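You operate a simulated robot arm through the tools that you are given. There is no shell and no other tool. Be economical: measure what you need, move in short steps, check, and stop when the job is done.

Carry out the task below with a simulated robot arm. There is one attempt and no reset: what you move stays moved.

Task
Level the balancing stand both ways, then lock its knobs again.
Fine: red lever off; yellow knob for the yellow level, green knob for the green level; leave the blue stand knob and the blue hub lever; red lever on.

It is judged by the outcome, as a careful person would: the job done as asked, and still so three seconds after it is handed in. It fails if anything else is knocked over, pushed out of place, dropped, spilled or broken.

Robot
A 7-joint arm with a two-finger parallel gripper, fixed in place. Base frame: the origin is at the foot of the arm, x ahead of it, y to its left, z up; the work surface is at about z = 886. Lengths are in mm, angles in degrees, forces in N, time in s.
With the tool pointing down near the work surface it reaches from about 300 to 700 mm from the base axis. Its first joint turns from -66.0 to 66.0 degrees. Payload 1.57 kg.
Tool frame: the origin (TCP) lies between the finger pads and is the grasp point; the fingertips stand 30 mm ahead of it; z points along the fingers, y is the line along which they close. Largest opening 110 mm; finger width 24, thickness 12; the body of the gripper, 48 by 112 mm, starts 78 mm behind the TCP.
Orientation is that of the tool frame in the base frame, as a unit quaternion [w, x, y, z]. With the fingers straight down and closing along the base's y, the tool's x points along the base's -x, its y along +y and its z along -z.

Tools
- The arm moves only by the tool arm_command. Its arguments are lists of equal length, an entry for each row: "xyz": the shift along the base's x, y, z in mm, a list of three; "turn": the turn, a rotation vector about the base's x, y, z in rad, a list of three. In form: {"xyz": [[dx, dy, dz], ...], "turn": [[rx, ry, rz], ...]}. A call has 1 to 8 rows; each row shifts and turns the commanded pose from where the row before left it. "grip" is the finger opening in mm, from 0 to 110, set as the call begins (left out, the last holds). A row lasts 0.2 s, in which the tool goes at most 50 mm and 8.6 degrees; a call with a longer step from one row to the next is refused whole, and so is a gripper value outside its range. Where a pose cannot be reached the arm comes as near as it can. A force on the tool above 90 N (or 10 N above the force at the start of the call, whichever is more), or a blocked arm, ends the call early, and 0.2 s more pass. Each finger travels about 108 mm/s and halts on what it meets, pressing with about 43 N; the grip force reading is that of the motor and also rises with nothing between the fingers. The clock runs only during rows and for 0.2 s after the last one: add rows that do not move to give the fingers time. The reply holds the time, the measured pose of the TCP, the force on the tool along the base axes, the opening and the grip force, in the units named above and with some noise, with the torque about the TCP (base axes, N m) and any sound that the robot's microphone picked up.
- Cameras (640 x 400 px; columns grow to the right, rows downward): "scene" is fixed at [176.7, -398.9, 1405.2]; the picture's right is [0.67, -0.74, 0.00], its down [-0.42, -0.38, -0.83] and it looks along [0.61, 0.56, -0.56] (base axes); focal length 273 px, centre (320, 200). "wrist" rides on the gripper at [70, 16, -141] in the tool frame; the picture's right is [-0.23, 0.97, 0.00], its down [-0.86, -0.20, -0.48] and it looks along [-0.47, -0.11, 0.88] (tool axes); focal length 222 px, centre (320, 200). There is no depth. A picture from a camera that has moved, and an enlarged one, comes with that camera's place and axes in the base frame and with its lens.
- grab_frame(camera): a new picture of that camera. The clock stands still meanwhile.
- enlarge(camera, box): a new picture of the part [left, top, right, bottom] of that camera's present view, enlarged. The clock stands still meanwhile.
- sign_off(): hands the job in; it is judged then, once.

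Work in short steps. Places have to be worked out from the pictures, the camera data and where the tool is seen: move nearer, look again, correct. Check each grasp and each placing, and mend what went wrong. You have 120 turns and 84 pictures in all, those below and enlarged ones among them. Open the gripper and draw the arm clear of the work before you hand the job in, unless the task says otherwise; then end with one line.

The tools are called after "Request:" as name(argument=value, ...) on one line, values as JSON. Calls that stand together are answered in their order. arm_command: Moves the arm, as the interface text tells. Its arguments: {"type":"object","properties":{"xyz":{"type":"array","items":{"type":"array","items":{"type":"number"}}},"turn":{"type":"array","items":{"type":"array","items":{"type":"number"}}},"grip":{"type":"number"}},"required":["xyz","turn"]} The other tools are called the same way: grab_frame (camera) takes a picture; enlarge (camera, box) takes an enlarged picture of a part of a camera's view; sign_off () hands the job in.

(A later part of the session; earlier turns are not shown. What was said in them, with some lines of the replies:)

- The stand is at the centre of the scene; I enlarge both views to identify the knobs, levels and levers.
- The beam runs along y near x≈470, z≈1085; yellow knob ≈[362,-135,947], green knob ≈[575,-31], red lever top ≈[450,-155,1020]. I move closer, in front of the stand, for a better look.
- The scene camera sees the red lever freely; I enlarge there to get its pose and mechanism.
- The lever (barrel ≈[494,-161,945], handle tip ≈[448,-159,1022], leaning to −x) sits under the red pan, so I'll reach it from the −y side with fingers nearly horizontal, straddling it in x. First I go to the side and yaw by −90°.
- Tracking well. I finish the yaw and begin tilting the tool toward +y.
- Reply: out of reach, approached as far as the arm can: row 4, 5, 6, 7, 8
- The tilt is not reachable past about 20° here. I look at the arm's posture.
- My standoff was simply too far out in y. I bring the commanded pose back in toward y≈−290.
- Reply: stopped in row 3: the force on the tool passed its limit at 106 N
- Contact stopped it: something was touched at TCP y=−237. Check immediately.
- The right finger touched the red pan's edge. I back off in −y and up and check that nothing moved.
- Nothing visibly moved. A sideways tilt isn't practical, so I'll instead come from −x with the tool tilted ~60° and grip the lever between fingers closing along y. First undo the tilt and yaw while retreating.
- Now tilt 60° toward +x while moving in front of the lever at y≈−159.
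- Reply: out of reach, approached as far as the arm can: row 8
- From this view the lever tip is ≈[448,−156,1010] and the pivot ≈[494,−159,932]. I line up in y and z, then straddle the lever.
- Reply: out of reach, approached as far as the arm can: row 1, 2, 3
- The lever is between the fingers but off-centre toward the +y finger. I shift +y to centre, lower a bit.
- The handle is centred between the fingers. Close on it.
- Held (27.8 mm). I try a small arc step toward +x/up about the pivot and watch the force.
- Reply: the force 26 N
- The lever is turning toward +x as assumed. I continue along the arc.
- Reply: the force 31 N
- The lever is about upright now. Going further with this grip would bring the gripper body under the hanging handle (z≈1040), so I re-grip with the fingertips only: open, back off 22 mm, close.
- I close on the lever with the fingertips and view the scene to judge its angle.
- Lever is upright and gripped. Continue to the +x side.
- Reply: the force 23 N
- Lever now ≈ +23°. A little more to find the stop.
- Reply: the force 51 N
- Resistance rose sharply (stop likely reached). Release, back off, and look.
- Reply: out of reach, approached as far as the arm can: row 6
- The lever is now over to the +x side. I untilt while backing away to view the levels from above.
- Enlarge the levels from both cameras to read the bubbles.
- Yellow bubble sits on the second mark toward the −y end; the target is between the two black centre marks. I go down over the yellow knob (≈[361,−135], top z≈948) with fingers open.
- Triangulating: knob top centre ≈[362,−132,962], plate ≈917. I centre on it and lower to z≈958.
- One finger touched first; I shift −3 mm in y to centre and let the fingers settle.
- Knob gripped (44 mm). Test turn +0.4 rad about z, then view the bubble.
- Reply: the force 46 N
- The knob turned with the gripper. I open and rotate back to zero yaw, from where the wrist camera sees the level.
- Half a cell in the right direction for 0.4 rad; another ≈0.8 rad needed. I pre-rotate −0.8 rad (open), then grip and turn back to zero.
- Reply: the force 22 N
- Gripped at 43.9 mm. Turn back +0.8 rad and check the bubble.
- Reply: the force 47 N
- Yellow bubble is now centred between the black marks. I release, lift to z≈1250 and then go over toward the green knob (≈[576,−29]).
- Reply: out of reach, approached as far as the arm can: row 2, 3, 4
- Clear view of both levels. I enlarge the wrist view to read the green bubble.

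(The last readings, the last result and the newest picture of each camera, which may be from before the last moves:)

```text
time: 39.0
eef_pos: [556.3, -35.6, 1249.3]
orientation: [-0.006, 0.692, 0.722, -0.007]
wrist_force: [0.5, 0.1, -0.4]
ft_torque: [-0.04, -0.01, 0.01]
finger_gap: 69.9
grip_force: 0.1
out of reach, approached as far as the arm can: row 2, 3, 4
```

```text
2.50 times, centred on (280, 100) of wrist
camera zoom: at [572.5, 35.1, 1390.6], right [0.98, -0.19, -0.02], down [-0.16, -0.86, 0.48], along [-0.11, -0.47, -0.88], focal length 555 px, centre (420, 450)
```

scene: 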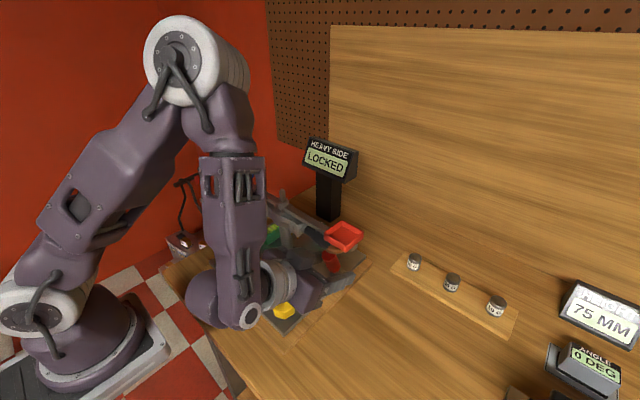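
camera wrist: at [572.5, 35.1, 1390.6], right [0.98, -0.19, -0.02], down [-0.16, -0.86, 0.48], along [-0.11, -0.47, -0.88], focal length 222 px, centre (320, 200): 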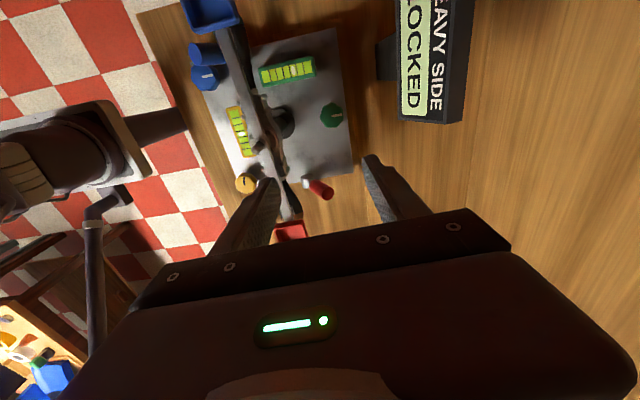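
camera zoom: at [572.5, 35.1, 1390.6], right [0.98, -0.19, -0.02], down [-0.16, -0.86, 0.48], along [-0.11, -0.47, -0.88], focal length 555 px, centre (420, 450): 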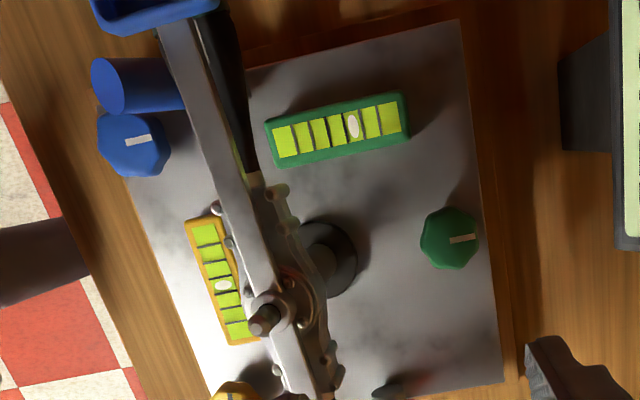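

Green bubble is one cell off centre toward +x. I descend vertically to above the green knob at ≈[575,−28.5].

Request:
arm_command(xyz=[[4, 1, -45], [5, 2, -45], [5, 2, -45], [5, 2, -45], [0, 0, -40]], turn=[[0, 0, 0], [0, 0, 0], [0, 0, 0], [0, 0, 0], [0, 0, 0]])

Request:
grab_frame(camera="wrist")

Request:
grab_frame(camera="scene")

```text
time: 40.2
eef_pos: [575.5, -27.9, 1027.7]
orientation: [-0.006, 0.692, 0.722, -0.007]
wrist_force: [-0.4, -0.3, 0.1]
ft_torque: [0.0, 0.0, 0.0]
finger_gap: 70.1
grip_force: 0.1
```

```text
43 pictures are left
camera wrist: at [591.6, 41.9, 1169.4], right [0.98, -0.19, -0.02], down [-0.16, -0.86, 0.48], along [-0.1, -0.47, -0.88], focal length 222 px, centre (320, 200)
```

wrist: 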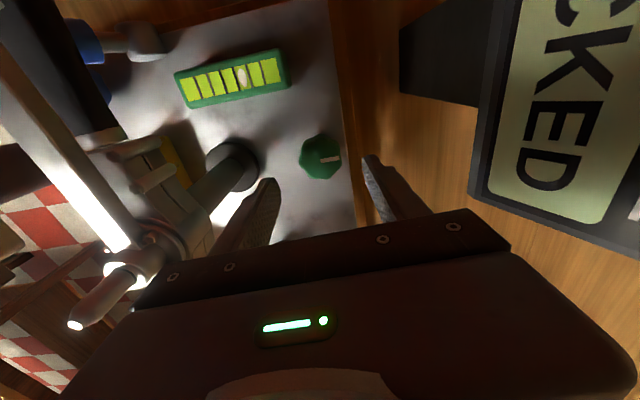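

```text
42 pictures are left
```

scene: 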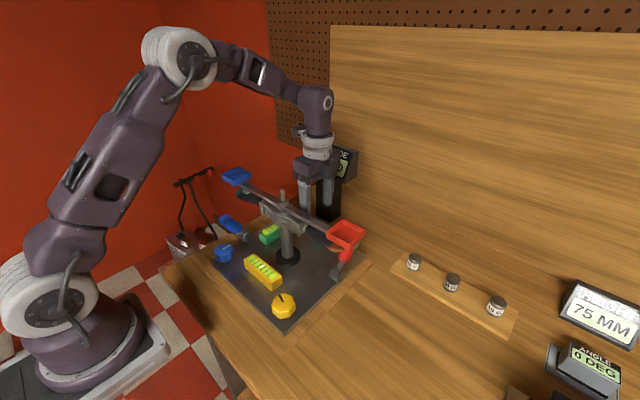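

Aligned with the green knob; the sign is near but clear. I lower to z≈957.

Request:
arm_command(xyz=[[0, 0, -30], [0, 0, -25], [0, 0, -15], [0, 0, 0]], turn=[[0, 0, 0], [0, 0, 0], [0, 0, 0], [0, 0, 0]])

Request:
grab_frame(camera="wrist")

```text
time: 41.2
eef_pos: [577.9, -29.0, 959.3]
orientation: [-0.006, 0.692, 0.722, -0.008]
wrist_force: [-0.4, 0.2, 0.1]
ft_torque: [-0.01, 0.0, -0.02]
finger_gap: 70.2
grip_force: 0.0
```

```text
41 pictures are left
camera wrist: at [592.0, 42.4, 1100.2], right [0.98, -0.19, -0.02], down [-0.15, -0.86, 0.48], along [-0.11, -0.47, -0.88], focal length 222 px, centre (320, 200)
```

wrist: 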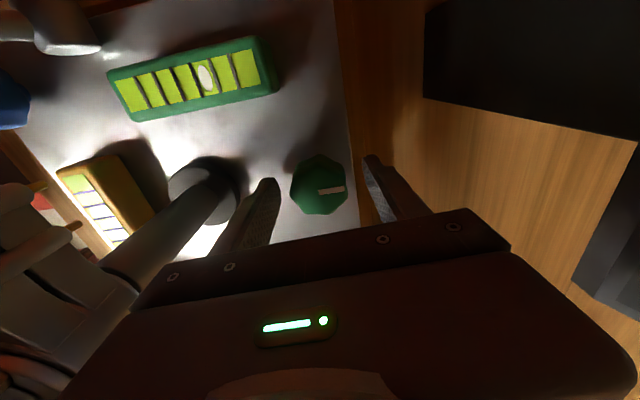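

Good alignment; both levels visible. Close on the green knob.

Request:
arm_command(xyz=[[0, 0, 0], [0, 0, 0], [0, 0, 0], [0, 0, 0]], turn=[[0, 0, 0], [0, 0, 0], [0, 0, 0], [0, 0, 0]], grip=30)

```text
time: 42.2
eef_pos: [576.0, -27.8, 959.5]
orientation: [-0.007, 0.692, 0.722, -0.008]
wrist_force: [-16.3, -1.5, -2.0]
ft_torque: [0.16, -0.66, -0.06]
finger_gap: 43.0
grip_force: 45.4
```

Gripped (43 mm). Test turn +0.4 rad.

Request:
arm_command(xyz=[[-1, 0, 0], [0, 0, 0], [0, 0, 0], [0, 0, 0]], turn=[[0, 0, 0.13], [0, 0, 0.13], [0, 0, 0.14], [0, 0, 0]])

Request:
grab_frame(camera="wrist")

```text
time: 43.2
eef_pos: [574.5, -29.2, 959.4]
orientation: [-0.005, 0.533, 0.846, -0.009]
wrist_force: [-10.0, -0.3, -8.9]
ft_torque: [0.48, -0.7, -0.02]
finger_gap: 43.2
grip_force: 44.6
```

```text
40 pictures are left
camera wrist: at [561.4, 42.8, 1100.3], right [0.98, 0.21, -0.02], down [0.2, -0.85, 0.48], along [0.09, -0.48, -0.88], focal length 222 px, centre (320, 200)
```

wrist: 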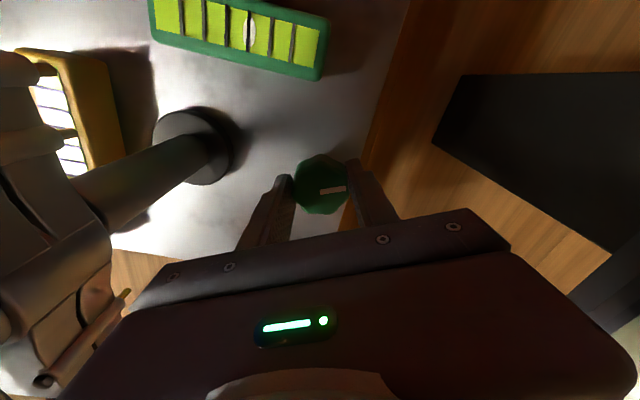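

Bubble moved half a cell the right way; another +0.4 rad.

Request:
arm_command(xyz=[[0, 0, 0], [0, 0, 0], [0, 0, 0], [0, 0, 0]], turn=[[0, 0, 0.13], [0, 0, 0.13], [0, 0, 0.13], [0, 0, 0]])

Request:
arm_command(xyz=[[0, 0, 0], [0, 0, 0], [0, 0, 0], [0, 0, 0], [0, 0, 0]], turn=[[0, 0, 0], [0, 0, 0], [0, 0, -0.14], [0, 0, -0.13], [0, 0, -0.13]], grip=65)

Request:
enlarge(camera="wrist", box=[0, 0, 340, 210])

```text
time: 44.2
eef_pos: [574.9, -27.8, 959.1]
orientation: [-0.002, 0.36, 0.933, -0.009]
wrist_force: [-16.6, 1.5, 3.5]
ft_torque: [1.11, 0.01, -0.02]
finger_gap: 43.0
grip_force: 44.8
```

```text
time: 45.4
eef_pos: [575.6, -28.7, 958.9]
orientation: [-0.004, 0.539, 0.842, -0.007]
wrist_force: [0.2, 0.9, 0.9]
ft_torque: [0.0, 0.03, 0.01]
finger_gap: 65.1
grip_force: 0.1
```

```text
1.88 times, centred on (170, 105) of wrist
camera zoom: at [562.5, 42.9, 1099.9], right [0.98, 0.2, -0.02], down [0.18, -0.86, 0.48], along [0.08, -0.48, -0.88], focal length 418 px, centre (602, 379)
```

zoom: 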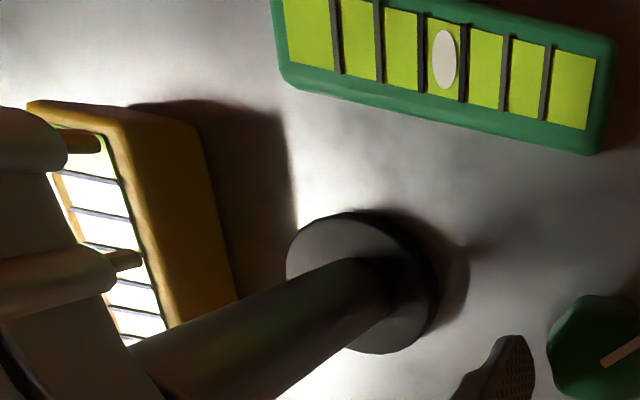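

Green bubble is centred. Lift straight up and check both levels from above.

Request:
arm_command(xyz=[[0, 0, 40], [0, 0, 48], [0, 0, 48], [-5, 0, 48], [-5, 0, 48], [-5, 0, 40]], turn=[[0, 0, -0.12], [0, 0, -0.12], [0, 0, -0.12], [0, 0, 0], [0, 0, 0], [0, 0, 0]])

Request:
enlarge(camera="wrist", box=[190, 30, 350, 170])

Request:
enlarge(camera="scene", box=[225, 200, 305, 280])

```text
time: 46.8
eef_pos: [559.6, -28.2, 1231.2]
orientation: [-0.005, 0.681, 0.732, -0.008]
wrist_force: [-0.6, -0.4, 0.3]
ft_torque: [0.0, 0.0, 0.03]
finger_gap: 65.2
grip_force: 0.0
```

```text
2.86 times, centred on (270, 100) of wrist
camera zoom: at [572.8, 41.9, 1372.5], right [0.99, -0.16, -0.02], down [-0.13, -0.87, 0.48], along [-0.09, -0.47, -0.88], focal length 635 px, centre (463, 486)
```

zoom: 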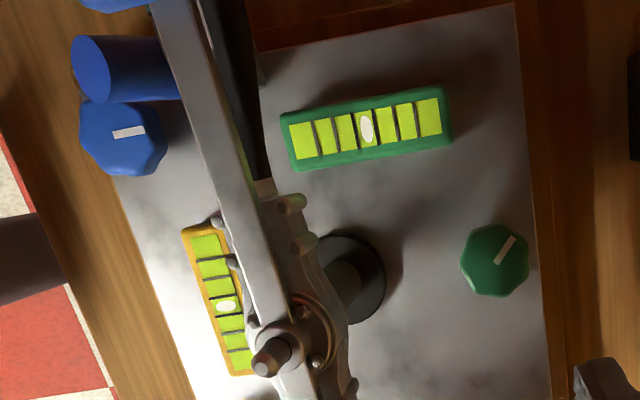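

```text
5.00 times, centred on (265, 240) of scene
camera zoom: at [176.6, -398.9, 1405.2], right [0.67, -0.74, 0.0], down [-0.42, -0.38, -0.83], along [0.61, 0.56, -0.56], focal length 1364 px, centre (595, 0)
```

zoom: 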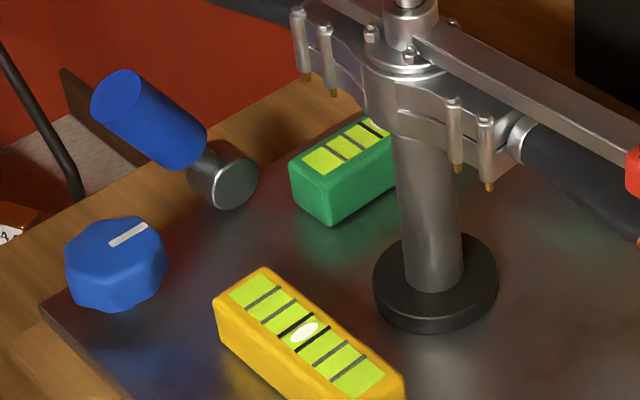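

Both bubbles are centred. Now back around to the lever: fly over at height, restoring yaw to zero.

Request:
arm_command(xyz=[[-18, -8, 15], [-18, -12, 0], [-18, -12, 0], [-18, -12, 0], [-18, -12, 0], [-18, -12, 0], [-18, -12, 0], [-18, -12, 0]], turn=[[0, 0, 0.136], [0, 0, 0.136], [0, 0, 0.136], [0, 0, 0.136], [0, 0, 0.136], [0, 0, 0.136], [0, 0, 0.136], [0, 0, 0.136]])

Request:
arm_command(xyz=[[-18, -12, 0], [-18, -12, 0], [-20, -12, 0], [0, -4, -40], [0, 0, -40], [0, 0, -40]], turn=[[0, 0, 0.136], [0, 0, 0.136], [0, 0, 0.136], [0, 0, 0], [0, 0, 0], [0, 0, 0]])

```text
time: 48.6
eef_pos: [416.4, -121.0, 1245.3]
orientation: [-0.001, 0.202, 0.979, -0.011]
wrist_force: [0.6, -0.6, -0.2]
ft_torque: [-0.01, 0.0, 0.0]
finger_gap: 64.8
grip_force: 0.0
```

```text
time: 50.0
eef_pos: [360.4, -163.0, 1125.8]
orientation: [0.0, 0.002, 1.0, -0.01]
wrist_force: [0.5, 0.1, 0.5]
ft_torque: [0.0, 0.06, -0.01]
finger_gap: 65.0
grip_force: 0.0
```

Tilt to 60° again while descending in front of the lever.

Request:
arm_command(xyz=[[5, 1, -5], [8, 1, -10], [8, 1, -15], [8, 1, -15], [5, 1, -18], [4, 0, -18], [4, 0, -18], [3, 0, -16]], turn=[[0, -0.131, 0], [0, -0.131, 0], [0, -0.131, 0], [0, -0.131, 0], [0, -0.131, 0], [0, -0.131, 0], [0, -0.131, 0], [0, -0.131, 0]])

Request:
grab_frame(camera="wrist")

Request:
enlarge(camera="scene", box=[265, 215, 375, 325])

```text
time: 51.8
eef_pos: [409.0, -162.4, 1011.6]
orientation: [0.478, 0.014, 0.878, 0.01]
wrist_force: [-0.6, -0.4, 0.5]
ft_torque: [-0.01, 0.0, 0.02]
finger_gap: 64.9
grip_force: 0.0
out of reach, approached as far as the arm can: row 7, 8
```

```text
36 pictures are left
camera wrist: at [252.1, -145.3, 1031.2], right [0.14, 0.97, 0.22], down [0.06, -0.23, 0.97], along [0.99, -0.12, -0.09], focal length 222 px, centre (320, 200)
```

wrist: 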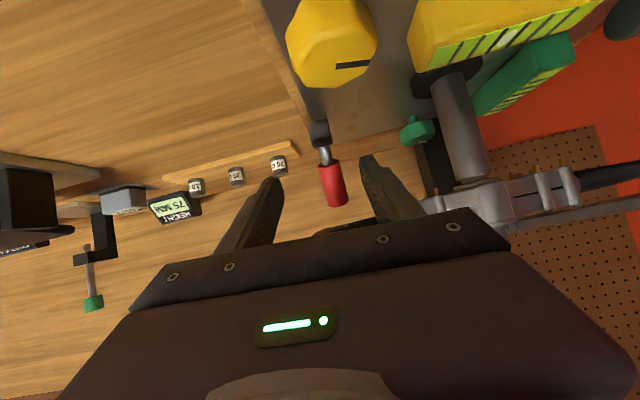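

```text
3.64 times, centred on (320, 270) of scene
camera zoom: at [176.7, -398.8, 1405.2], right [0.67, -0.74, 0.0], down [-0.42, -0.38, -0.83], along [0.61, 0.56, -0.56], focal length 992 px, centre (320, -54)
```

zoom: 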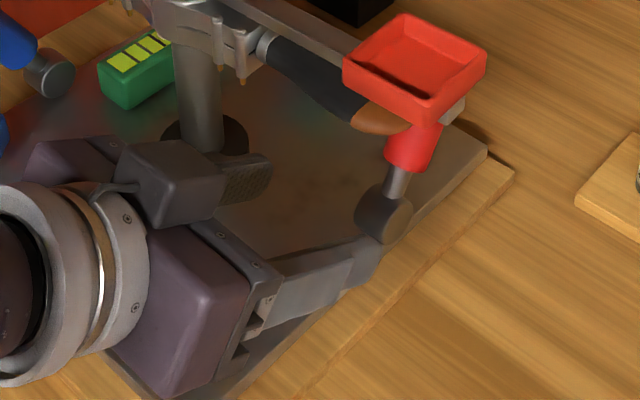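

I see now that a box on the upper side of the gripper caused the contact that yawed the beam a few mm during the first push. I'll approach lower and more tilted, with a slight yaw so the wrist camera clears the yellow knob, and keep TCP x ≤ 495. First advance partially.

Request:
arm_command(xyz=[[10, 0, -4], [10, 0, -5], [10, 1, -5], [10, 1, -5], [0, 0, 0], [0, 0, 0]], turn=[[0, 0, 0.06], [0, 0, 0.06], [0, 0, 0.06], [0, 0, 0.04], [0.02, -0.1, 0], [0.02, -0.1, 0]])

Request:
grab_frame(camera="wrist")

Request:
enlarge(camera="scene", box=[225, 205, 375, 325])

```text
time: 53.2
eef_pos: [448.2, -160.7, 992.7]
orientation: [0.567, -0.077, 0.817, 0.071]
wrist_force: [-0.2, 0.0, -0.2]
ft_torque: [0.01, 0.01, 0.0]
finger_gap: 65.0
grip_force: 0.1
```

```text
34 pictures are left
camera wrist: at [291.0, -177.5, 978.0], right [-0.12, 0.96, 0.24], down [-0.1, -0.25, 0.96], along [0.99, 0.09, 0.13], focal length 222 px, centre (320, 200)
```

wrist: 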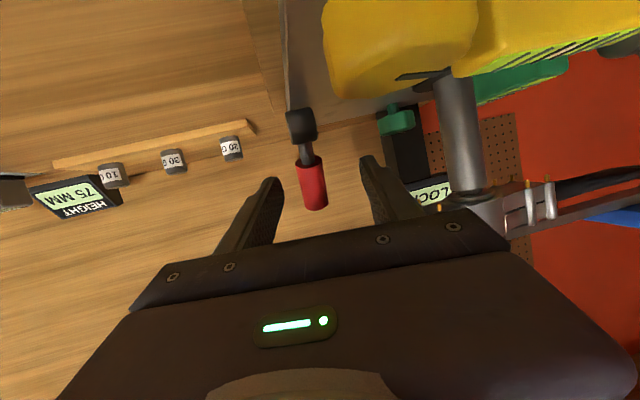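

```text
3.33 times, centred on (300, 265) of scene
camera zoom: at [176.6, -398.9, 1405.2], right [0.67, -0.74, 0.0], down [-0.42, -0.38, -0.83], along [0.61, 0.56, -0.56], focal length 909 px, centre (387, -17)
```

zoom: 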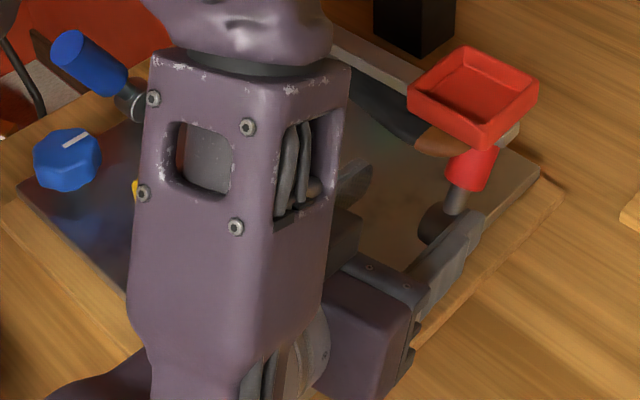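

Reached ~70° tilt with good clearance. Advance so the fingertips straddle the lever.

Request:
arm_command(xyz=[[12, 0, -5], [12, 0, -5], [12, 0, -4], [10, 0, -2], [0, 0, 0]], turn=[[0, 0, 0], [0, 0, 0], [0, 0, 0], [0, 0, 0], [0, 0, 0]])

Request:
grab_frame(camera="wrist")

Request:
enlarge(camera="scene", box=[225, 205, 375, 325])

```text
time: 54.4
eef_pos: [494.3, -161.6, 977.1]
orientation: [0.566, -0.077, 0.817, 0.071]
wrist_force: [-0.9, -0.1, 0.6]
ft_torque: [0.04, 0.01, -0.06]
finger_gap: 65.3
grip_force: 0.1
```

```text
32 pictures are left
camera wrist: at [337.3, -177.1, 962.3], right [-0.12, 0.96, 0.24], down [-0.1, -0.25, 0.96], along [0.99, 0.09, 0.13], focal length 222 px, centre (320, 200)
```

wrist: 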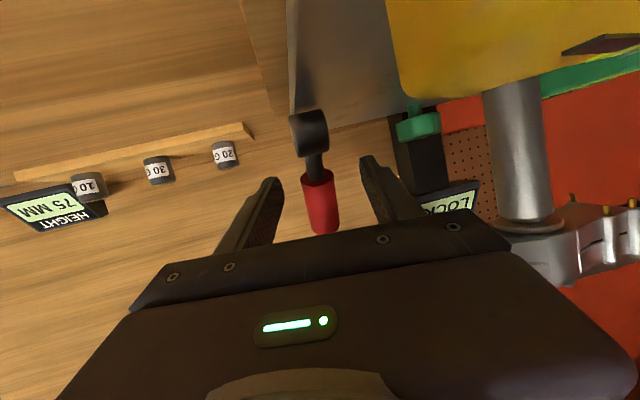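

```text
3.33 times, centred on (300, 265) of scene
camera zoom: at [176.7, -398.9, 1405.2], right [0.67, -0.74, 0.0], down [-0.42, -0.38, -0.83], along [0.61, 0.56, -0.56], focal length 909 px, centre (387, -17)
```

zoom: 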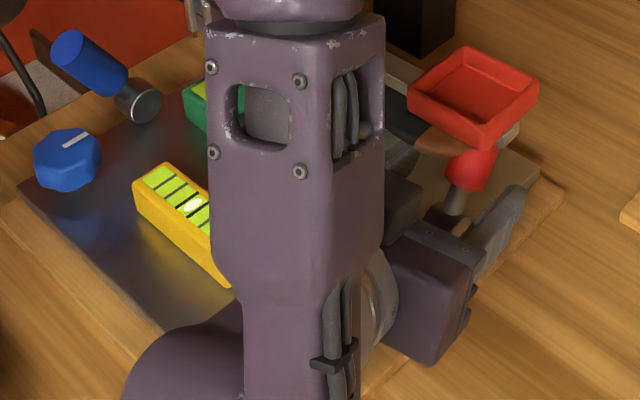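

No contact so far, pan unchanged. Advance 4 mm more and close.

Request:
arm_command(xyz=[[4, 0, 0], [0, 0, 0], [0, 0, 0], [0, 0, 0]], turn=[[0, 0, 0], [0, 0, 0], [0, 0, 0], [0, 0, 0]], grip=10)

```text
time: 55.4
eef_pos: [498.0, -162.6, 976.9]
orientation: [0.565, -0.076, 0.818, 0.069]
wrist_force: [-20.3, -24.5, 4.5]
ft_torque: [0.44, 0.32, -0.86]
finger_gap: 28.7
grip_force: 38.3
```

Gripped (28.7 mm). Pull back along the arc toward upright.

Request:
arm_command(xyz=[[-5, -1, 2], [-6, 0, 2], [-6, 0, 1], [-6, 0, 1], [-6, 0, 0]], turn=[[0, 0, 0], [0, 0, 0], [0, 0, 0], [0, 0, 0], [0, 0, 0]])

Request:
enlarge(camera="scene", box=[225, 205, 375, 325])

```text
time: 56.6
eef_pos: [470.3, -163.3, 984.0]
orientation: [0.566, -0.076, 0.818, 0.07]
wrist_force: [-0.8, -20.0, 4.3]
ft_torque: [0.04, -0.1, -0.7]
finger_gap: 27.5
grip_force: 10.0
```

```text
3.33 times, centred on (300, 265) of scene
camera zoom: at [176.6, -399.4, 1405.1], right [0.67, -0.74, 0.0], down [-0.42, -0.38, -0.83], along [0.61, 0.56, -0.56], focal length 909 px, centre (387, -17)
```

zoom: 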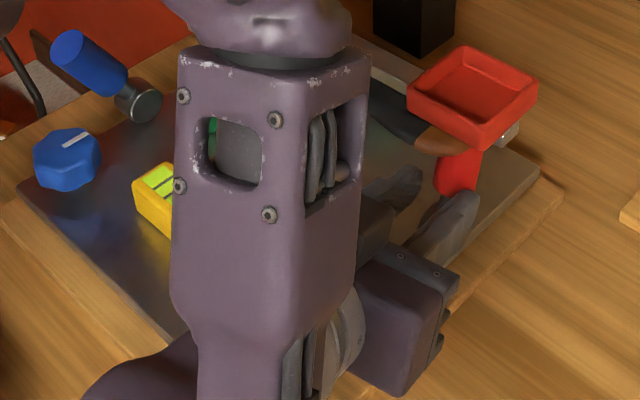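

The fingers are slipping off the handle's edge; the lever is near upright. Open, advance, re-grip.

Request:
arm_command(xyz=[[0, 0, 0], [0, 0, 0], [8, 0, 0], [8, -1, 0]], turn=[[0, 0, 0], [0, 0, 0], [0, 0, 0], [0, 0, 0]], grip=50)

Request:
arm_command(xyz=[[0, 0, 0], [0, 0, 0], [0, 0, 0]], turn=[[0, 0, 0], [0, 0, 0], [0, 0, 0]], grip=10)

Request:
arm_command(xyz=[[-6, 0, 1], [-6, 0, 0], [-6, 0, 0]], turn=[[0, 0, 0], [0, 0, 0], [0, 0, 0]])

Request:
enlarge(camera="scene", box=[225, 205, 375, 325])

```text
time: 57.6
eef_pos: [485.7, -162.1, 983.0]
orientation: [0.566, -0.078, 0.818, 0.072]
wrist_force: [0.4, -0.4, 0.4]
ft_torque: [0.0, -0.02, 0.0]
finger_gap: 49.9
grip_force: 0.0
```

```text
time: 58.4
eef_pos: [486.4, -164.0, 982.7]
orientation: [0.566, -0.077, 0.818, 0.07]
wrist_force: [5.6, -6.1, -3.0]
ft_torque: [0.64, -0.24, -0.37]
finger_gap: 27.7
grip_force: 38.6
```

```text
time: 59.2
eef_pos: [468.8, -166.1, 984.5]
orientation: [0.567, -0.077, 0.817, 0.069]
wrist_force: [22.8, -13.2, 4.4]
ft_torque: [0.07, -1.04, -0.47]
finger_gap: 28.0
grip_force: 37.6
```

```text
3.33 times, centred on (300, 265) of scene
camera zoom: at [177.2, -399.2, 1405.1], right [0.67, -0.74, 0.0], down [-0.42, -0.38, -0.83], along [0.61, 0.56, -0.56], focal length 909 px, centre (387, -17)
```

zoom: 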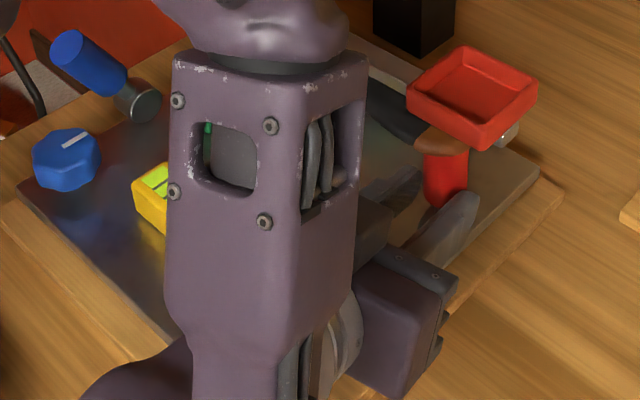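

Lever now leans slightly to −x. Continue the arc down toward the locked end.

Request:
arm_command(xyz=[[-6, 0, -1], [-6, 0, -2], [-6, 0, -3], [-5, 0, -3]], turn=[[0, 0, 0], [0, 0, 0], [0, 0, 0], [0, 0, 0]])

Request:
enlarge(camera="scene", box=[225, 205, 375, 325])

```text
time: 60.2
eef_pos: [443.2, -162.6, 975.3]
orientation: [0.566, -0.077, 0.818, 0.071]
wrist_force: [-0.3, 0.3, -1.2]
ft_torque: [0.02, 0.01, 0.03]
finger_gap: 9.9
grip_force: 0.0
```

```text
3.33 times, centred on (300, 265) of scene
camera zoom: at [176.7, -398.9, 1405.2], right [0.67, -0.74, 0.0], down [-0.42, -0.38, -0.83], along [0.61, 0.56, -0.56], focal length 909 px, centre (387, -17)
```

zoom: 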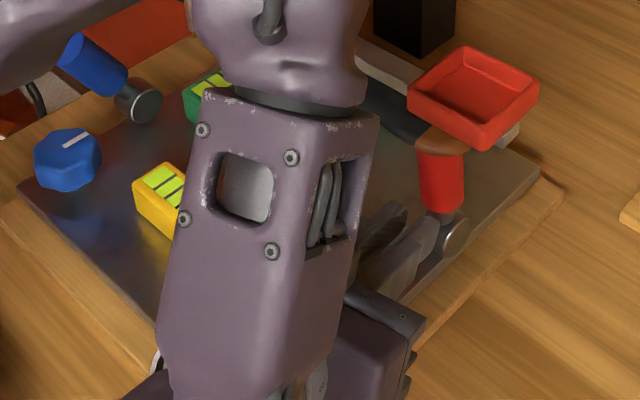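

Slipped off with the lever ~10° past upright. Open, advance deeper (lever nearer TCP) and re-grip.

Request:
arm_command(xyz=[[0, 0, 0], [0, 0, 0], [0, 0, 3], [12, 0, 4], [12, 0, 4], [8, 0, 0]], turn=[[0, 0, 0], [0, 0, 0], [0, 0, 0], [0, 0, 0], [0, 0, 0], [0, 0, 0]], grip=55)

Request:
arm_command(xyz=[[0, 0, 0], [0, 0, 0], [0, 0, 0]], turn=[[0, 0, 0], [0, 0, 0], [0, 0, 0]], grip=10)

Request:
arm_command(xyz=[[-6, 0, -1], [-6, 0, -2], [-6, 0, -3], [-5, 0, -3]], turn=[[0, 0, 0], [0, 0, 0], [0, 0, 0], [0, 0, 0]])

Request:
enlarge(camera="scene", box=[225, 205, 375, 325])

```text
time: 61.6
eef_pos: [477.3, -163.1, 988.3]
orientation: [0.566, -0.078, 0.818, 0.07]
wrist_force: [-0.6, -0.2, 0.5]
ft_torque: [0.02, -0.01, 0.0]
finger_gap: 54.9
grip_force: 0.1
```

```text
time: 62.4
eef_pos: [476.1, -162.7, 987.5]
orientation: [0.566, -0.078, 0.817, 0.071]
wrist_force: [-1.8, 13.8, -1.6]
ft_torque: [-0.92, 0.08, 0.14]
finger_gap: 28.7
grip_force: 38.3
```

```text
time: 63.4
eef_pos: [452.9, -164.8, 978.0]
orientation: [0.567, -0.077, 0.817, 0.069]
wrist_force: [12.3, -8.1, 6.2]
ft_torque: [0.05, -0.76, -0.27]
finger_gap: 28.1
grip_force: 38.0
```

```text
3.33 times, centred on (300, 265) of scene
camera zoom: at [176.9, -399.1, 1405.1], right [0.67, -0.74, 0.0], down [-0.42, -0.38, -0.83], along [0.61, 0.56, -0.56], focal length 909 px, centre (387, -17)
```

zoom: 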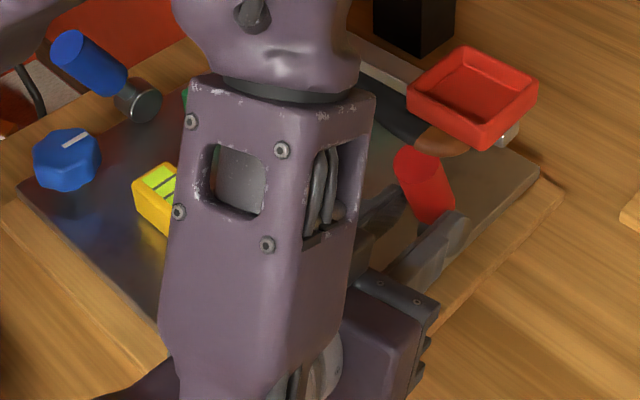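

Close: tip still ~10° short of its original place. A bit more.

Request:
arm_command(xyz=[[-4, 0, -3], [-4, 0, -3], [-4, 0, -3]], turn=[[0, 0, 0], [0, 0, 0], [0, 0, 0]])

Request:
enlarge(camera="scene", box=[265, 215, 375, 325])

```text
time: 64.2
eef_pos: [442.5, -163.8, 967.7]
orientation: [0.565, -0.076, 0.819, 0.07]
wrist_force: [-4.4, -17.3, -2.8]
ft_torque: [0.12, 0.22, -0.61]
finger_gap: 24.6
grip_force: 8.4
```

```text
3.64 times, centred on (320, 270) of scene
camera zoom: at [176.5, -399.4, 1405.1], right [0.67, -0.74, 0.0], down [-0.42, -0.38, -0.83], along [0.61, 0.56, -0.56], focal length 992 px, centre (320, -54)
```

zoom: 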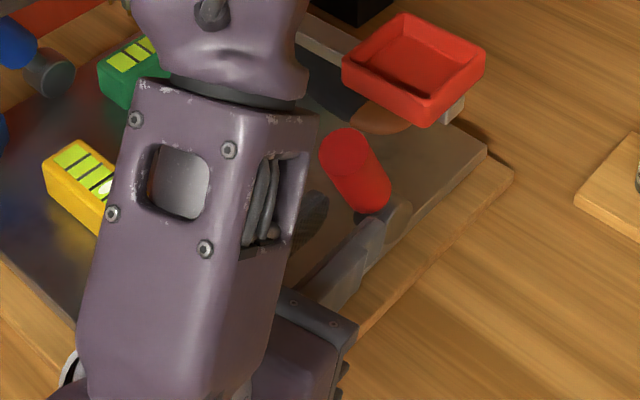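

About 5° short, fingers slipping off. Re-grip deeper once more and pull against the stop.

Request:
arm_command(xyz=[[0, 0, 0], [0, 0, 0], [0, 0, 8], [10, 0, 4], [12, 0, 2]], turn=[[0, 0, 0], [0, 0, 0], [0, 0, 0], [0, 0, 0], [0, 0, 0]], grip=55)

Request:
arm_command(xyz=[[0, 0, 0], [0, 0, 0], [0, 0, 0]], turn=[[0, 0, 0], [0, 0, 0], [0, 0, 0]], grip=10)

Request:
arm_command(xyz=[[-4, 0, -2], [-4, 0, -3], [-4, 0, -3]], turn=[[0, 0, 0], [0, 0, 0], [0, 0, 0]])

Request:
enlarge(camera="scene", box=[265, 215, 375, 325])

```text
time: 65.4
eef_pos: [463.1, -161.8, 983.2]
orientation: [0.566, -0.077, 0.818, 0.07]
wrist_force: [-0.6, 0.0, -0.9]
ft_torque: [-0.01, 0.01, -0.02]
finger_gap: 55.0
grip_force: 0.1
```

```text
time: 66.2
eef_pos: [463.4, -162.1, 981.3]
orientation: [0.566, -0.078, 0.818, 0.072]
wrist_force: [-2.6, 14.2, -1.5]
ft_torque: [-0.91, 0.13, -0.23]
finger_gap: 30.4
grip_force: 39.5
```

```text
time: 67.0
eef_pos: [452.6, -161.4, 976.2]
orientation: [0.568, -0.077, 0.817, 0.069]
wrist_force: [17.9, 6.4, 15.5]
ft_torque: [-0.62, -0.61, -0.36]
finger_gap: 29.9
grip_force: 39.2
```

```text
3.64 times, centred on (320, 270) of scene
camera zoom: at [176.9, -398.6, 1405.3], right [0.67, -0.74, 0.0], down [-0.42, -0.38, -0.83], along [0.61, 0.56, -0.56], focal length 992 px, centre (320, -54)
```

zoom: 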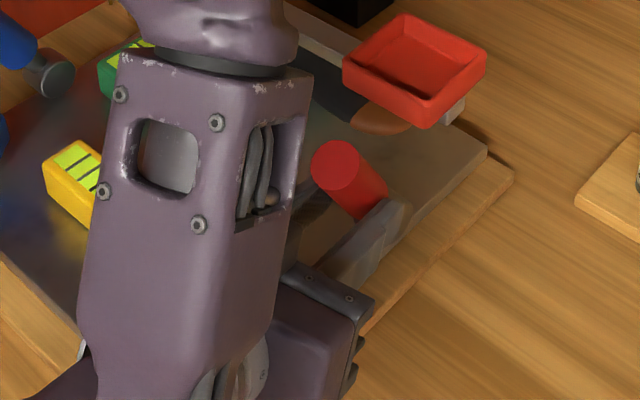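

The tip is at its original place. One small extra pull to seat it on the stop.

Request:
arm_command(xyz=[[-3, 0, -2], [-3, 0, -2]], turn=[[0, 0, 0], [0, 0, 0]])

```text
time: 67.6
eef_pos: [446.2, -165.1, 969.8]
orientation: [0.564, -0.075, 0.82, 0.068]
wrist_force: [2.1, -14.0, 5.4]
ft_torque: [0.09, 0.06, -0.35]
finger_gap: 27.3
grip_force: 26.7
```

Release and draw back, untilting as I go.

Request:
arm_command(xyz=[[0, 0, 0], [0, 0, 0], [-12, -2, 3], [-12, -2, 3], [-12, -2, 5], [-12, 0, 12], [-10, 0, 15], [-10, 0, 15]], turn=[[0, 0, 0], [0, 0, 0], [0, 0.02, 0], [0, 0.06, 0], [0, 0.12, 0], [0, 0.13, 0], [0, 0.13, 0], [0, 0.13, 0]], grip=70)

Request:
arm_command(xyz=[[-8, 0, 20], [-8, 0, 25], [-8, 0, 25], [-8, 0, 25], [-8, 0, 25]], turn=[[0, 0.13, 0], [0, 0.13, 0], [0, 0.13, 0], [0, 0.13, 0], [0, 0.1, 0]])

Request:
enlarge(camera="scene", box=[160, 140, 380, 340])

Request:
grab_frame(camera="wrist")

```text
time: 69.4
eef_pos: [378.5, -170.4, 1023.2]
orientation: [0.302, -0.053, 0.948, 0.09]
wrist_force: [-0.4, 0.0, -0.5]
ft_torque: [-0.01, -0.01, -0.01]
finger_gap: 70.1
grip_force: 0.1
```

```text
time: 70.6
eef_pos: [336.7, -170.8, 1144.8]
orientation: [0.0, -0.023, 0.995, 0.101]
wrist_force: [0.8, 0.0, 0.0]
ft_torque: [0.0, -0.01, -0.03]
finger_gap: 70.1
grip_force: 0.0
```

```text
2.00 times, centred on (270, 240) of scene
camera zoom: at [176.6, -398.9, 1405.2], right [0.67, -0.74, 0.0], down [-0.42, -0.38, -0.83], along [0.61, 0.56, -0.56], focal length 546 px, centre (420, 120)
```

zoom: 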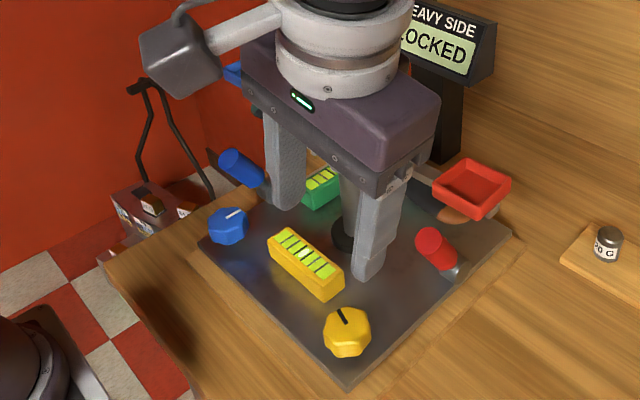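

```text
23 pictures are left
camera wrist: at [266.4, -185.7, 1285.9], right [0.18, 0.96, 0.2], down [0.87, -0.25, 0.43], along [0.47, 0.09, -0.88], focal length 222 px, centre (320, 200)
```

wrist: 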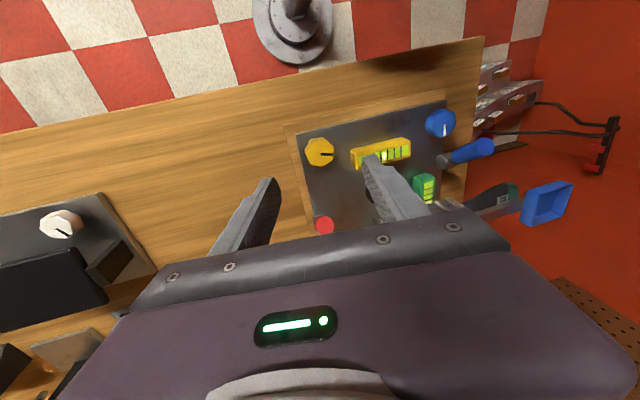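

The lever is back at its locked position and both bubbles look centred. The beam remains yawed ~6–7 mm at the pans from my earlier bump; I'll nudge it back by pressing the blue pan's front side gently in +x. First square the tool and move to the blue side, high and in front.

Request:
arm_command(xyz=[[0, 10, 40], [5, 40, 20], [5, 40, 0], [5, 40, 0], [10, 45, 0], [10, 45, 0], [10, 45, 0], [5, 35, 0]], turn=[[-0.1, 0, 0], [-0.1, 0, 0], [0, 0, -0.046], [0, 0, 0], [0, 0, 0], [0, 0, 0], [0, 0, 0], [0, 0, 0]], grip=0)

Request:
enlarge(camera="scene", box=[160, 140, 380, 340])

Request:
grab_frame(camera="wrist")

```text
time: 72.4
eef_pos: [385.2, 132.0, 1204.4]
orientation: [-0.002, 0.001, 1.0, 0.002]
wrist_force: [0.1, 0.2, 0.1]
ft_torque: [0.02, -0.02, -0.01]
finger_gap: 0.0
grip_force: 21.3
```

```text
2.00 times, centred on (270, 240) of scene
camera zoom: at [176.6, -398.9, 1405.2], right [0.67, -0.74, 0.0], down [-0.42, -0.38, -0.83], along [0.61, 0.56, -0.56], focal length 546 px, centre (420, 120)
```

zoom: 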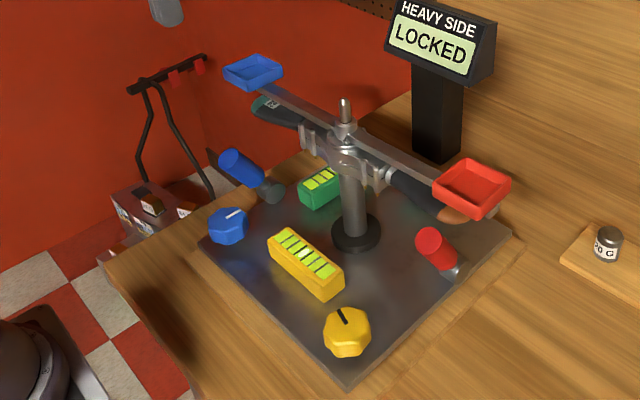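

```text
21 pictures are left
camera wrist: at [315.8, 146.9, 1346.4], right [0.23, 0.97, 0.0], down [0.86, -0.2, 0.47], along [0.46, -0.1, -0.88], focal length 222 px, centre (320, 200)
```

wrist: 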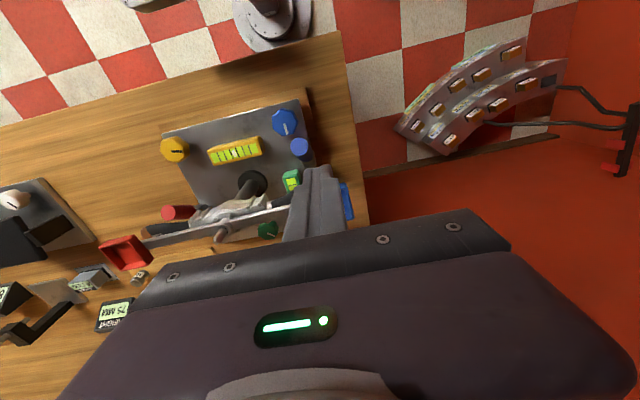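

Arm is clear of the beam view. Lower in front of the blue pan with closed fingers.

Request:
arm_command(xyz=[[5, -2, -35], [5, -2, -35], [5, -1, -29], [0, 0, 0]], turn=[[0, 0, 0], [0, 0, 0], [0, 0, 0], [0, 0, 0]])

Request:
enlarge(camera="scene", box=[200, 140, 290, 220])

```text
time: 73.4
eef_pos: [403.5, 125.4, 1104.3]
orientation: [-0.001, 0.0, 1.0, 0.003]
wrist_force: [-0.2, -0.2, 0.9]
ft_torque: [-0.01, -0.02, 0.04]
finger_gap: 0.0
grip_force: 21.1
```

```text
5.00 times, centred on (245, 180) of scene
camera zoom: at [176.7, -398.9, 1405.2], right [0.67, -0.74, 0.0], down [-0.42, -0.38, -0.83], along [0.61, 0.56, -0.56], focal length 1364 px, centre (695, 300)
```

zoom: 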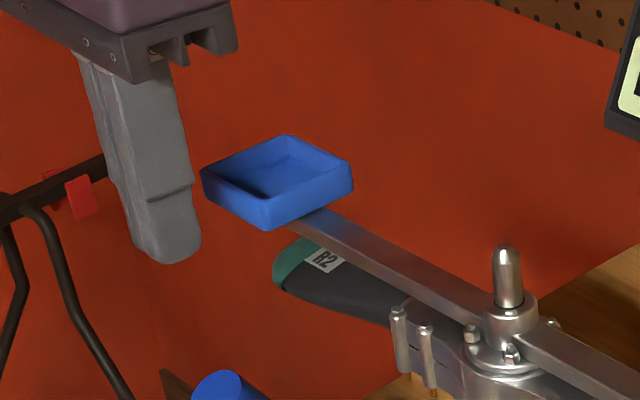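

Finger is just in front of the pan. Advance in small steps until contact and see the force.

Request:
arm_command(xyz=[[5, 0, 0], [4, 0, 0], [3, 0, 0], [3, 0, 0]], turn=[[0, 0, 0], [0, 0, 0], [0, 0, 0], [0, 0, 0]])

```text
time: 74.4
eef_pos: [417.7, 126.5, 1105.6]
orientation: [-0.002, 0.0, 1.0, 0.003]
wrist_force: [0.5, -0.3, -0.5]
ft_torque: [0.0, 0.0, 0.01]
finger_gap: 0.0
grip_force: 21.6
```

Request:
arm_command(xyz=[[2, 0, 0], [2, 0, 0], [2, 0, 0]], turn=[[0, 0, 0], [0, 0, 0], [0, 0, 0]])

```text
time: 75.2
eef_pos: [423.1, 126.3, 1105.2]
orientation: [-0.002, 0.0, 1.0, 0.003]
wrist_force: [0.4, 0.0, -0.9]
ft_torque: [-0.05, 0.0, 0.03]
finger_gap: 0.2
grip_force: 20.9
```

No contact yet; a few more small steps.

Request:
arm_command(xyz=[[2, 0, 0], [2, 0, 0], [2, 0, 0]], turn=[[0, 0, 0], [0, 0, 0], [0, 0, 0]])

Request:
enlarge(camera="scene", box=[200, 140, 290, 220])

```text
time: 76.0
eef_pos: [426.7, 127.2, 1104.4]
orientation: [-0.003, -0.001, 1.0, 0.002]
wrist_force: [-15.3, 1.8, 4.2]
ft_torque: [-0.07, 0.11, 0.08]
finger_gap: 0.0
grip_force: 21.5
```

```text
5.00 times, centred on (245, 180) of scene
camera zoom: at [176.1, -398.8, 1405.3], right [0.67, -0.74, 0.0], down [-0.42, -0.38, -0.83], along [0.61, 0.56, -0.56], focal length 1364 px, centre (695, 300)
```

zoom: 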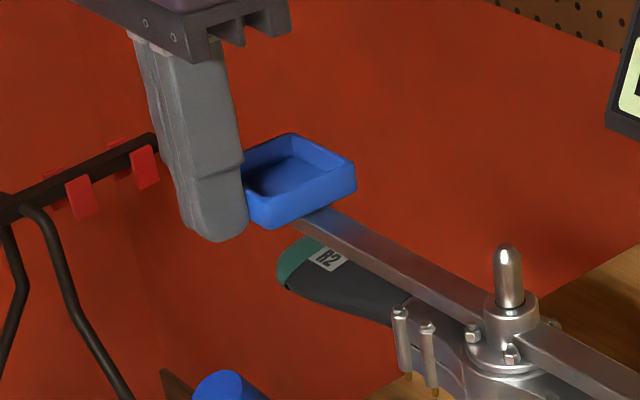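

Contact at −15 N; the pan's right corner moved from 352 to 357 px. Target ≈361. Push slightly further.

Request:
arm_command(xyz=[[2, 0, 0], [2, 0, 0]], turn=[[0, 0, 0], [0, 0, 0]])

Request:
arm_command(xyz=[[-10, 0, 0], [-15, 0, 0], [-15, 0, 0]], turn=[[0, 0, 0], [0, 0, 0], [0, 0, 0]])

Request:
enlarge(camera="scene", box=[160, 140, 380, 340])

Request:
enlarge(camera="scene", box=[265, 215, 375, 325])

```text
time: 76.6
eef_pos: [432.1, 128.1, 1104.7]
orientation: [-0.003, -0.001, 1.0, 0.003]
wrist_force: [-21.8, 9.8, 0.7]
ft_torque: [0.11, 0.27, 0.03]
finger_gap: 0.0
grip_force: 21.3
```

```text
time: 77.4
eef_pos: [393.7, 126.2, 1106.5]
orientation: [-0.001, 0.0, 1.0, 0.003]
wrist_force: [0.6, -0.2, -0.6]
ft_torque: [-0.05, 0.02, -0.02]
finger_gap: 0.2
grip_force: 20.8
```

```text
2.00 times, centred on (270, 240) of scene
camera zoom: at [176.7, -398.9, 1405.2], right [0.67, -0.74, 0.0], down [-0.42, -0.38, -0.83], along [0.61, 0.56, -0.56], focal length 546 px, centre (420, 120)
```

zoom: 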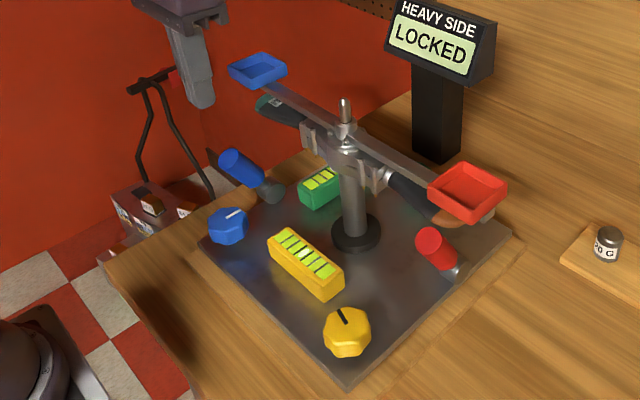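

```text
3.64 times, centred on (320, 270) of scene
camera zoom: at [176.7, -398.9, 1405.2], right [0.67, -0.74, 0.0], down [-0.42, -0.38, -0.83], along [0.61, 0.56, -0.56], focal length 992 px, centre (320, -54)
```

zoom: 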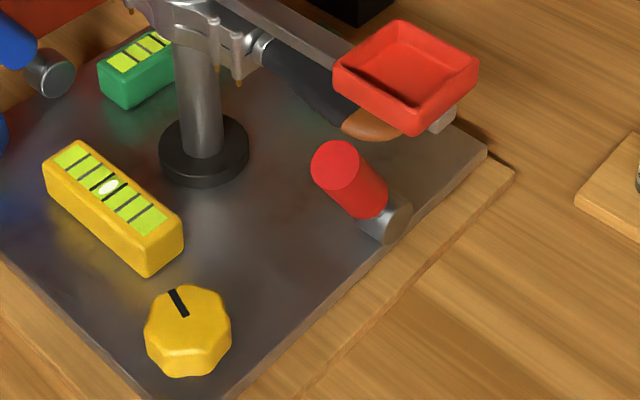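

The beam is back at its original position; lever matches its initial place; yellow bubble centred. I lift clear, open the gripper, and check the green level.

Request:
arm_command(xyz=[[-10, 0, 30], [-5, -15, 40], [0, -25, 40], [0, -25, 30], [0, -25, 20], [0, 0, 0]], turn=[[0, 0, 0], [0, 0, 0], [0, 0, 0], [0, 0, 0], [0, 0, 0], [0, 0, 0]], grip=100)

Request:
enlarge(camera="wrist", box=[220, 60, 440, 220])

```text
time: 78.8
eef_pos: [381.4, 35.8, 1262.9]
orientation: [-0.001, 0.0, 1.0, 0.002]
wrist_force: [-0.4, -0.1, -1.0]
ft_torque: [-0.01, 0.03, -0.01]
finger_gap: 99.8
grip_force: 0.1
```

```text
2.50 times, centred on (330, 140) of wrist
camera zoom: at [311.4, 52.3, 1405.5], right [0.23, 0.97, 0.0], down [0.86, -0.2, 0.47], along [0.46, -0.1, -0.88], focal length 555 px, centre (295, 350)
```

zoom: 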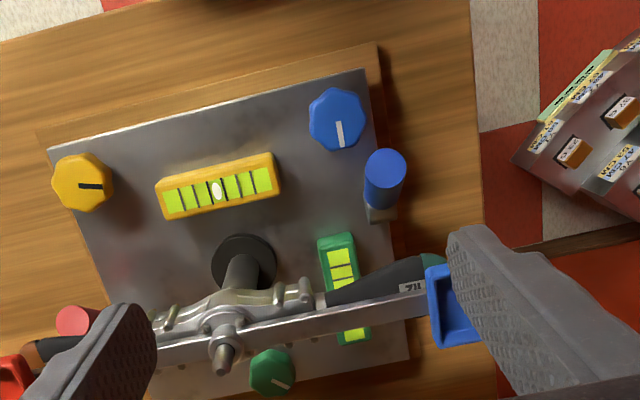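

Yellow is centred; the beam hides the green vial's middle. I move over to see it from the far side, as before.

Request:
arm_command(xyz=[[22, -8, 0], [22, -8, 0], [22, -8, 0], [22, -8, 0], [22, -8, 0], [22, -8, 0], [22, -8, 0], [15, -5, -5]], turn=[[0, 0, -0.145], [0, 0, -0.145], [0, 0, -0.145], [0, 0, -0.145], [0, 0, -0.145], [0, 0, -0.145], [0, 0, -0.145], [0, 0, -0.145]])

Request:
enlarge(camera="wrist", box=[180, 20, 360, 160])

```text
time: 80.6
eef_pos: [546.8, -25.3, 1259.1]
orientation: [0.0, 0.549, 0.836, 0.004]
wrist_force: [-0.2, 0.4, 0.4]
ft_torque: [-0.02, 0.01, -0.01]
finger_gap: 99.9
grip_force: 0.0
```

```text
2.86 times, centred on (270, 90) of wrist
camera zoom: at [533.4, 44.8, 1402.1], right [0.98, 0.18, 0.0], down [0.15, -0.87, 0.47], along [0.09, -0.47, -0.88], focal length 635 px, centre (463, 514)
```

zoom: 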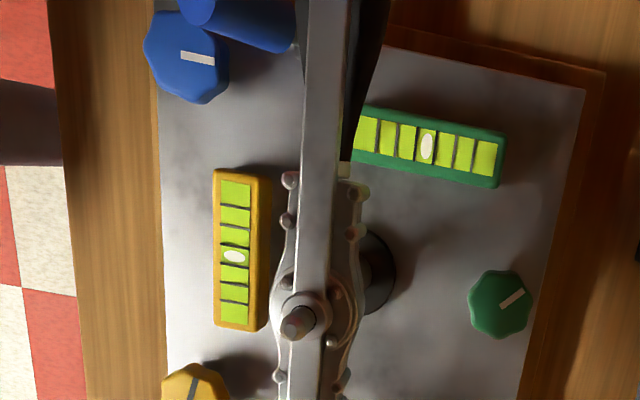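

Both bubbles are in their central cells. I draw the arm back clear of the stand, to near its starting pose.

Request:
arm_command(xyz=[[-22, -10, 10], [-22, -12, 10], [-22, -12, 10], [-22, -12, 0], [-22, -14, 0], [-22, -14, 0], [-20, -14, 0], [-15, -14, 0]], turn=[[0, 0, 0.145], [0, 0, 0.145], [0, 0, 0.145], [0, 0, 0.145], [0, 0, 0.145], [0, 0, 0.145], [0, 0, 0.145], [0, 0, 0.145]])

Request:
enlarge(camera="scene", box=[160, 140, 380, 340])

```text
time: 82.4
eef_pos: [380.2, -126.7, 1289.7]
orientation: [-0.002, -0.002, 1.0, 0.003]
wrist_force: [0.0, 0.4, -0.3]
ft_torque: [0.01, 0.01, 0.02]
finger_gap: 100.0
grip_force: 0.1
```

```text
2.00 times, centred on (270, 240) of scene
camera zoom: at [176.7, -398.9, 1405.2], right [0.67, -0.74, 0.0], down [-0.42, -0.38, -0.83], along [0.61, 0.56, -0.56], focal length 546 px, centre (420, 120)
```

zoom: 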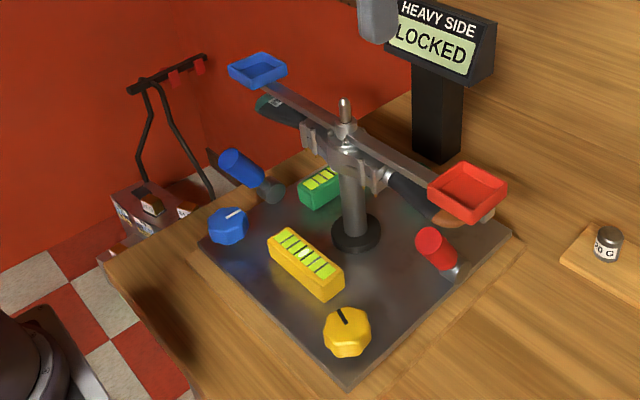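

Everything is in place, the arm is clear and the gripper open. I hand in.

Request:
sign_off()

```text
The job is handed in.
```

The stand is level both ways: the yellow and green bubbles are centred and the red lever is locked on again. The blue knob and blue hub lever were left alone. The gripper bumped the red-pan side and turned the beam about 7 mm, so I nudged it back to where it started, judging by the camera.
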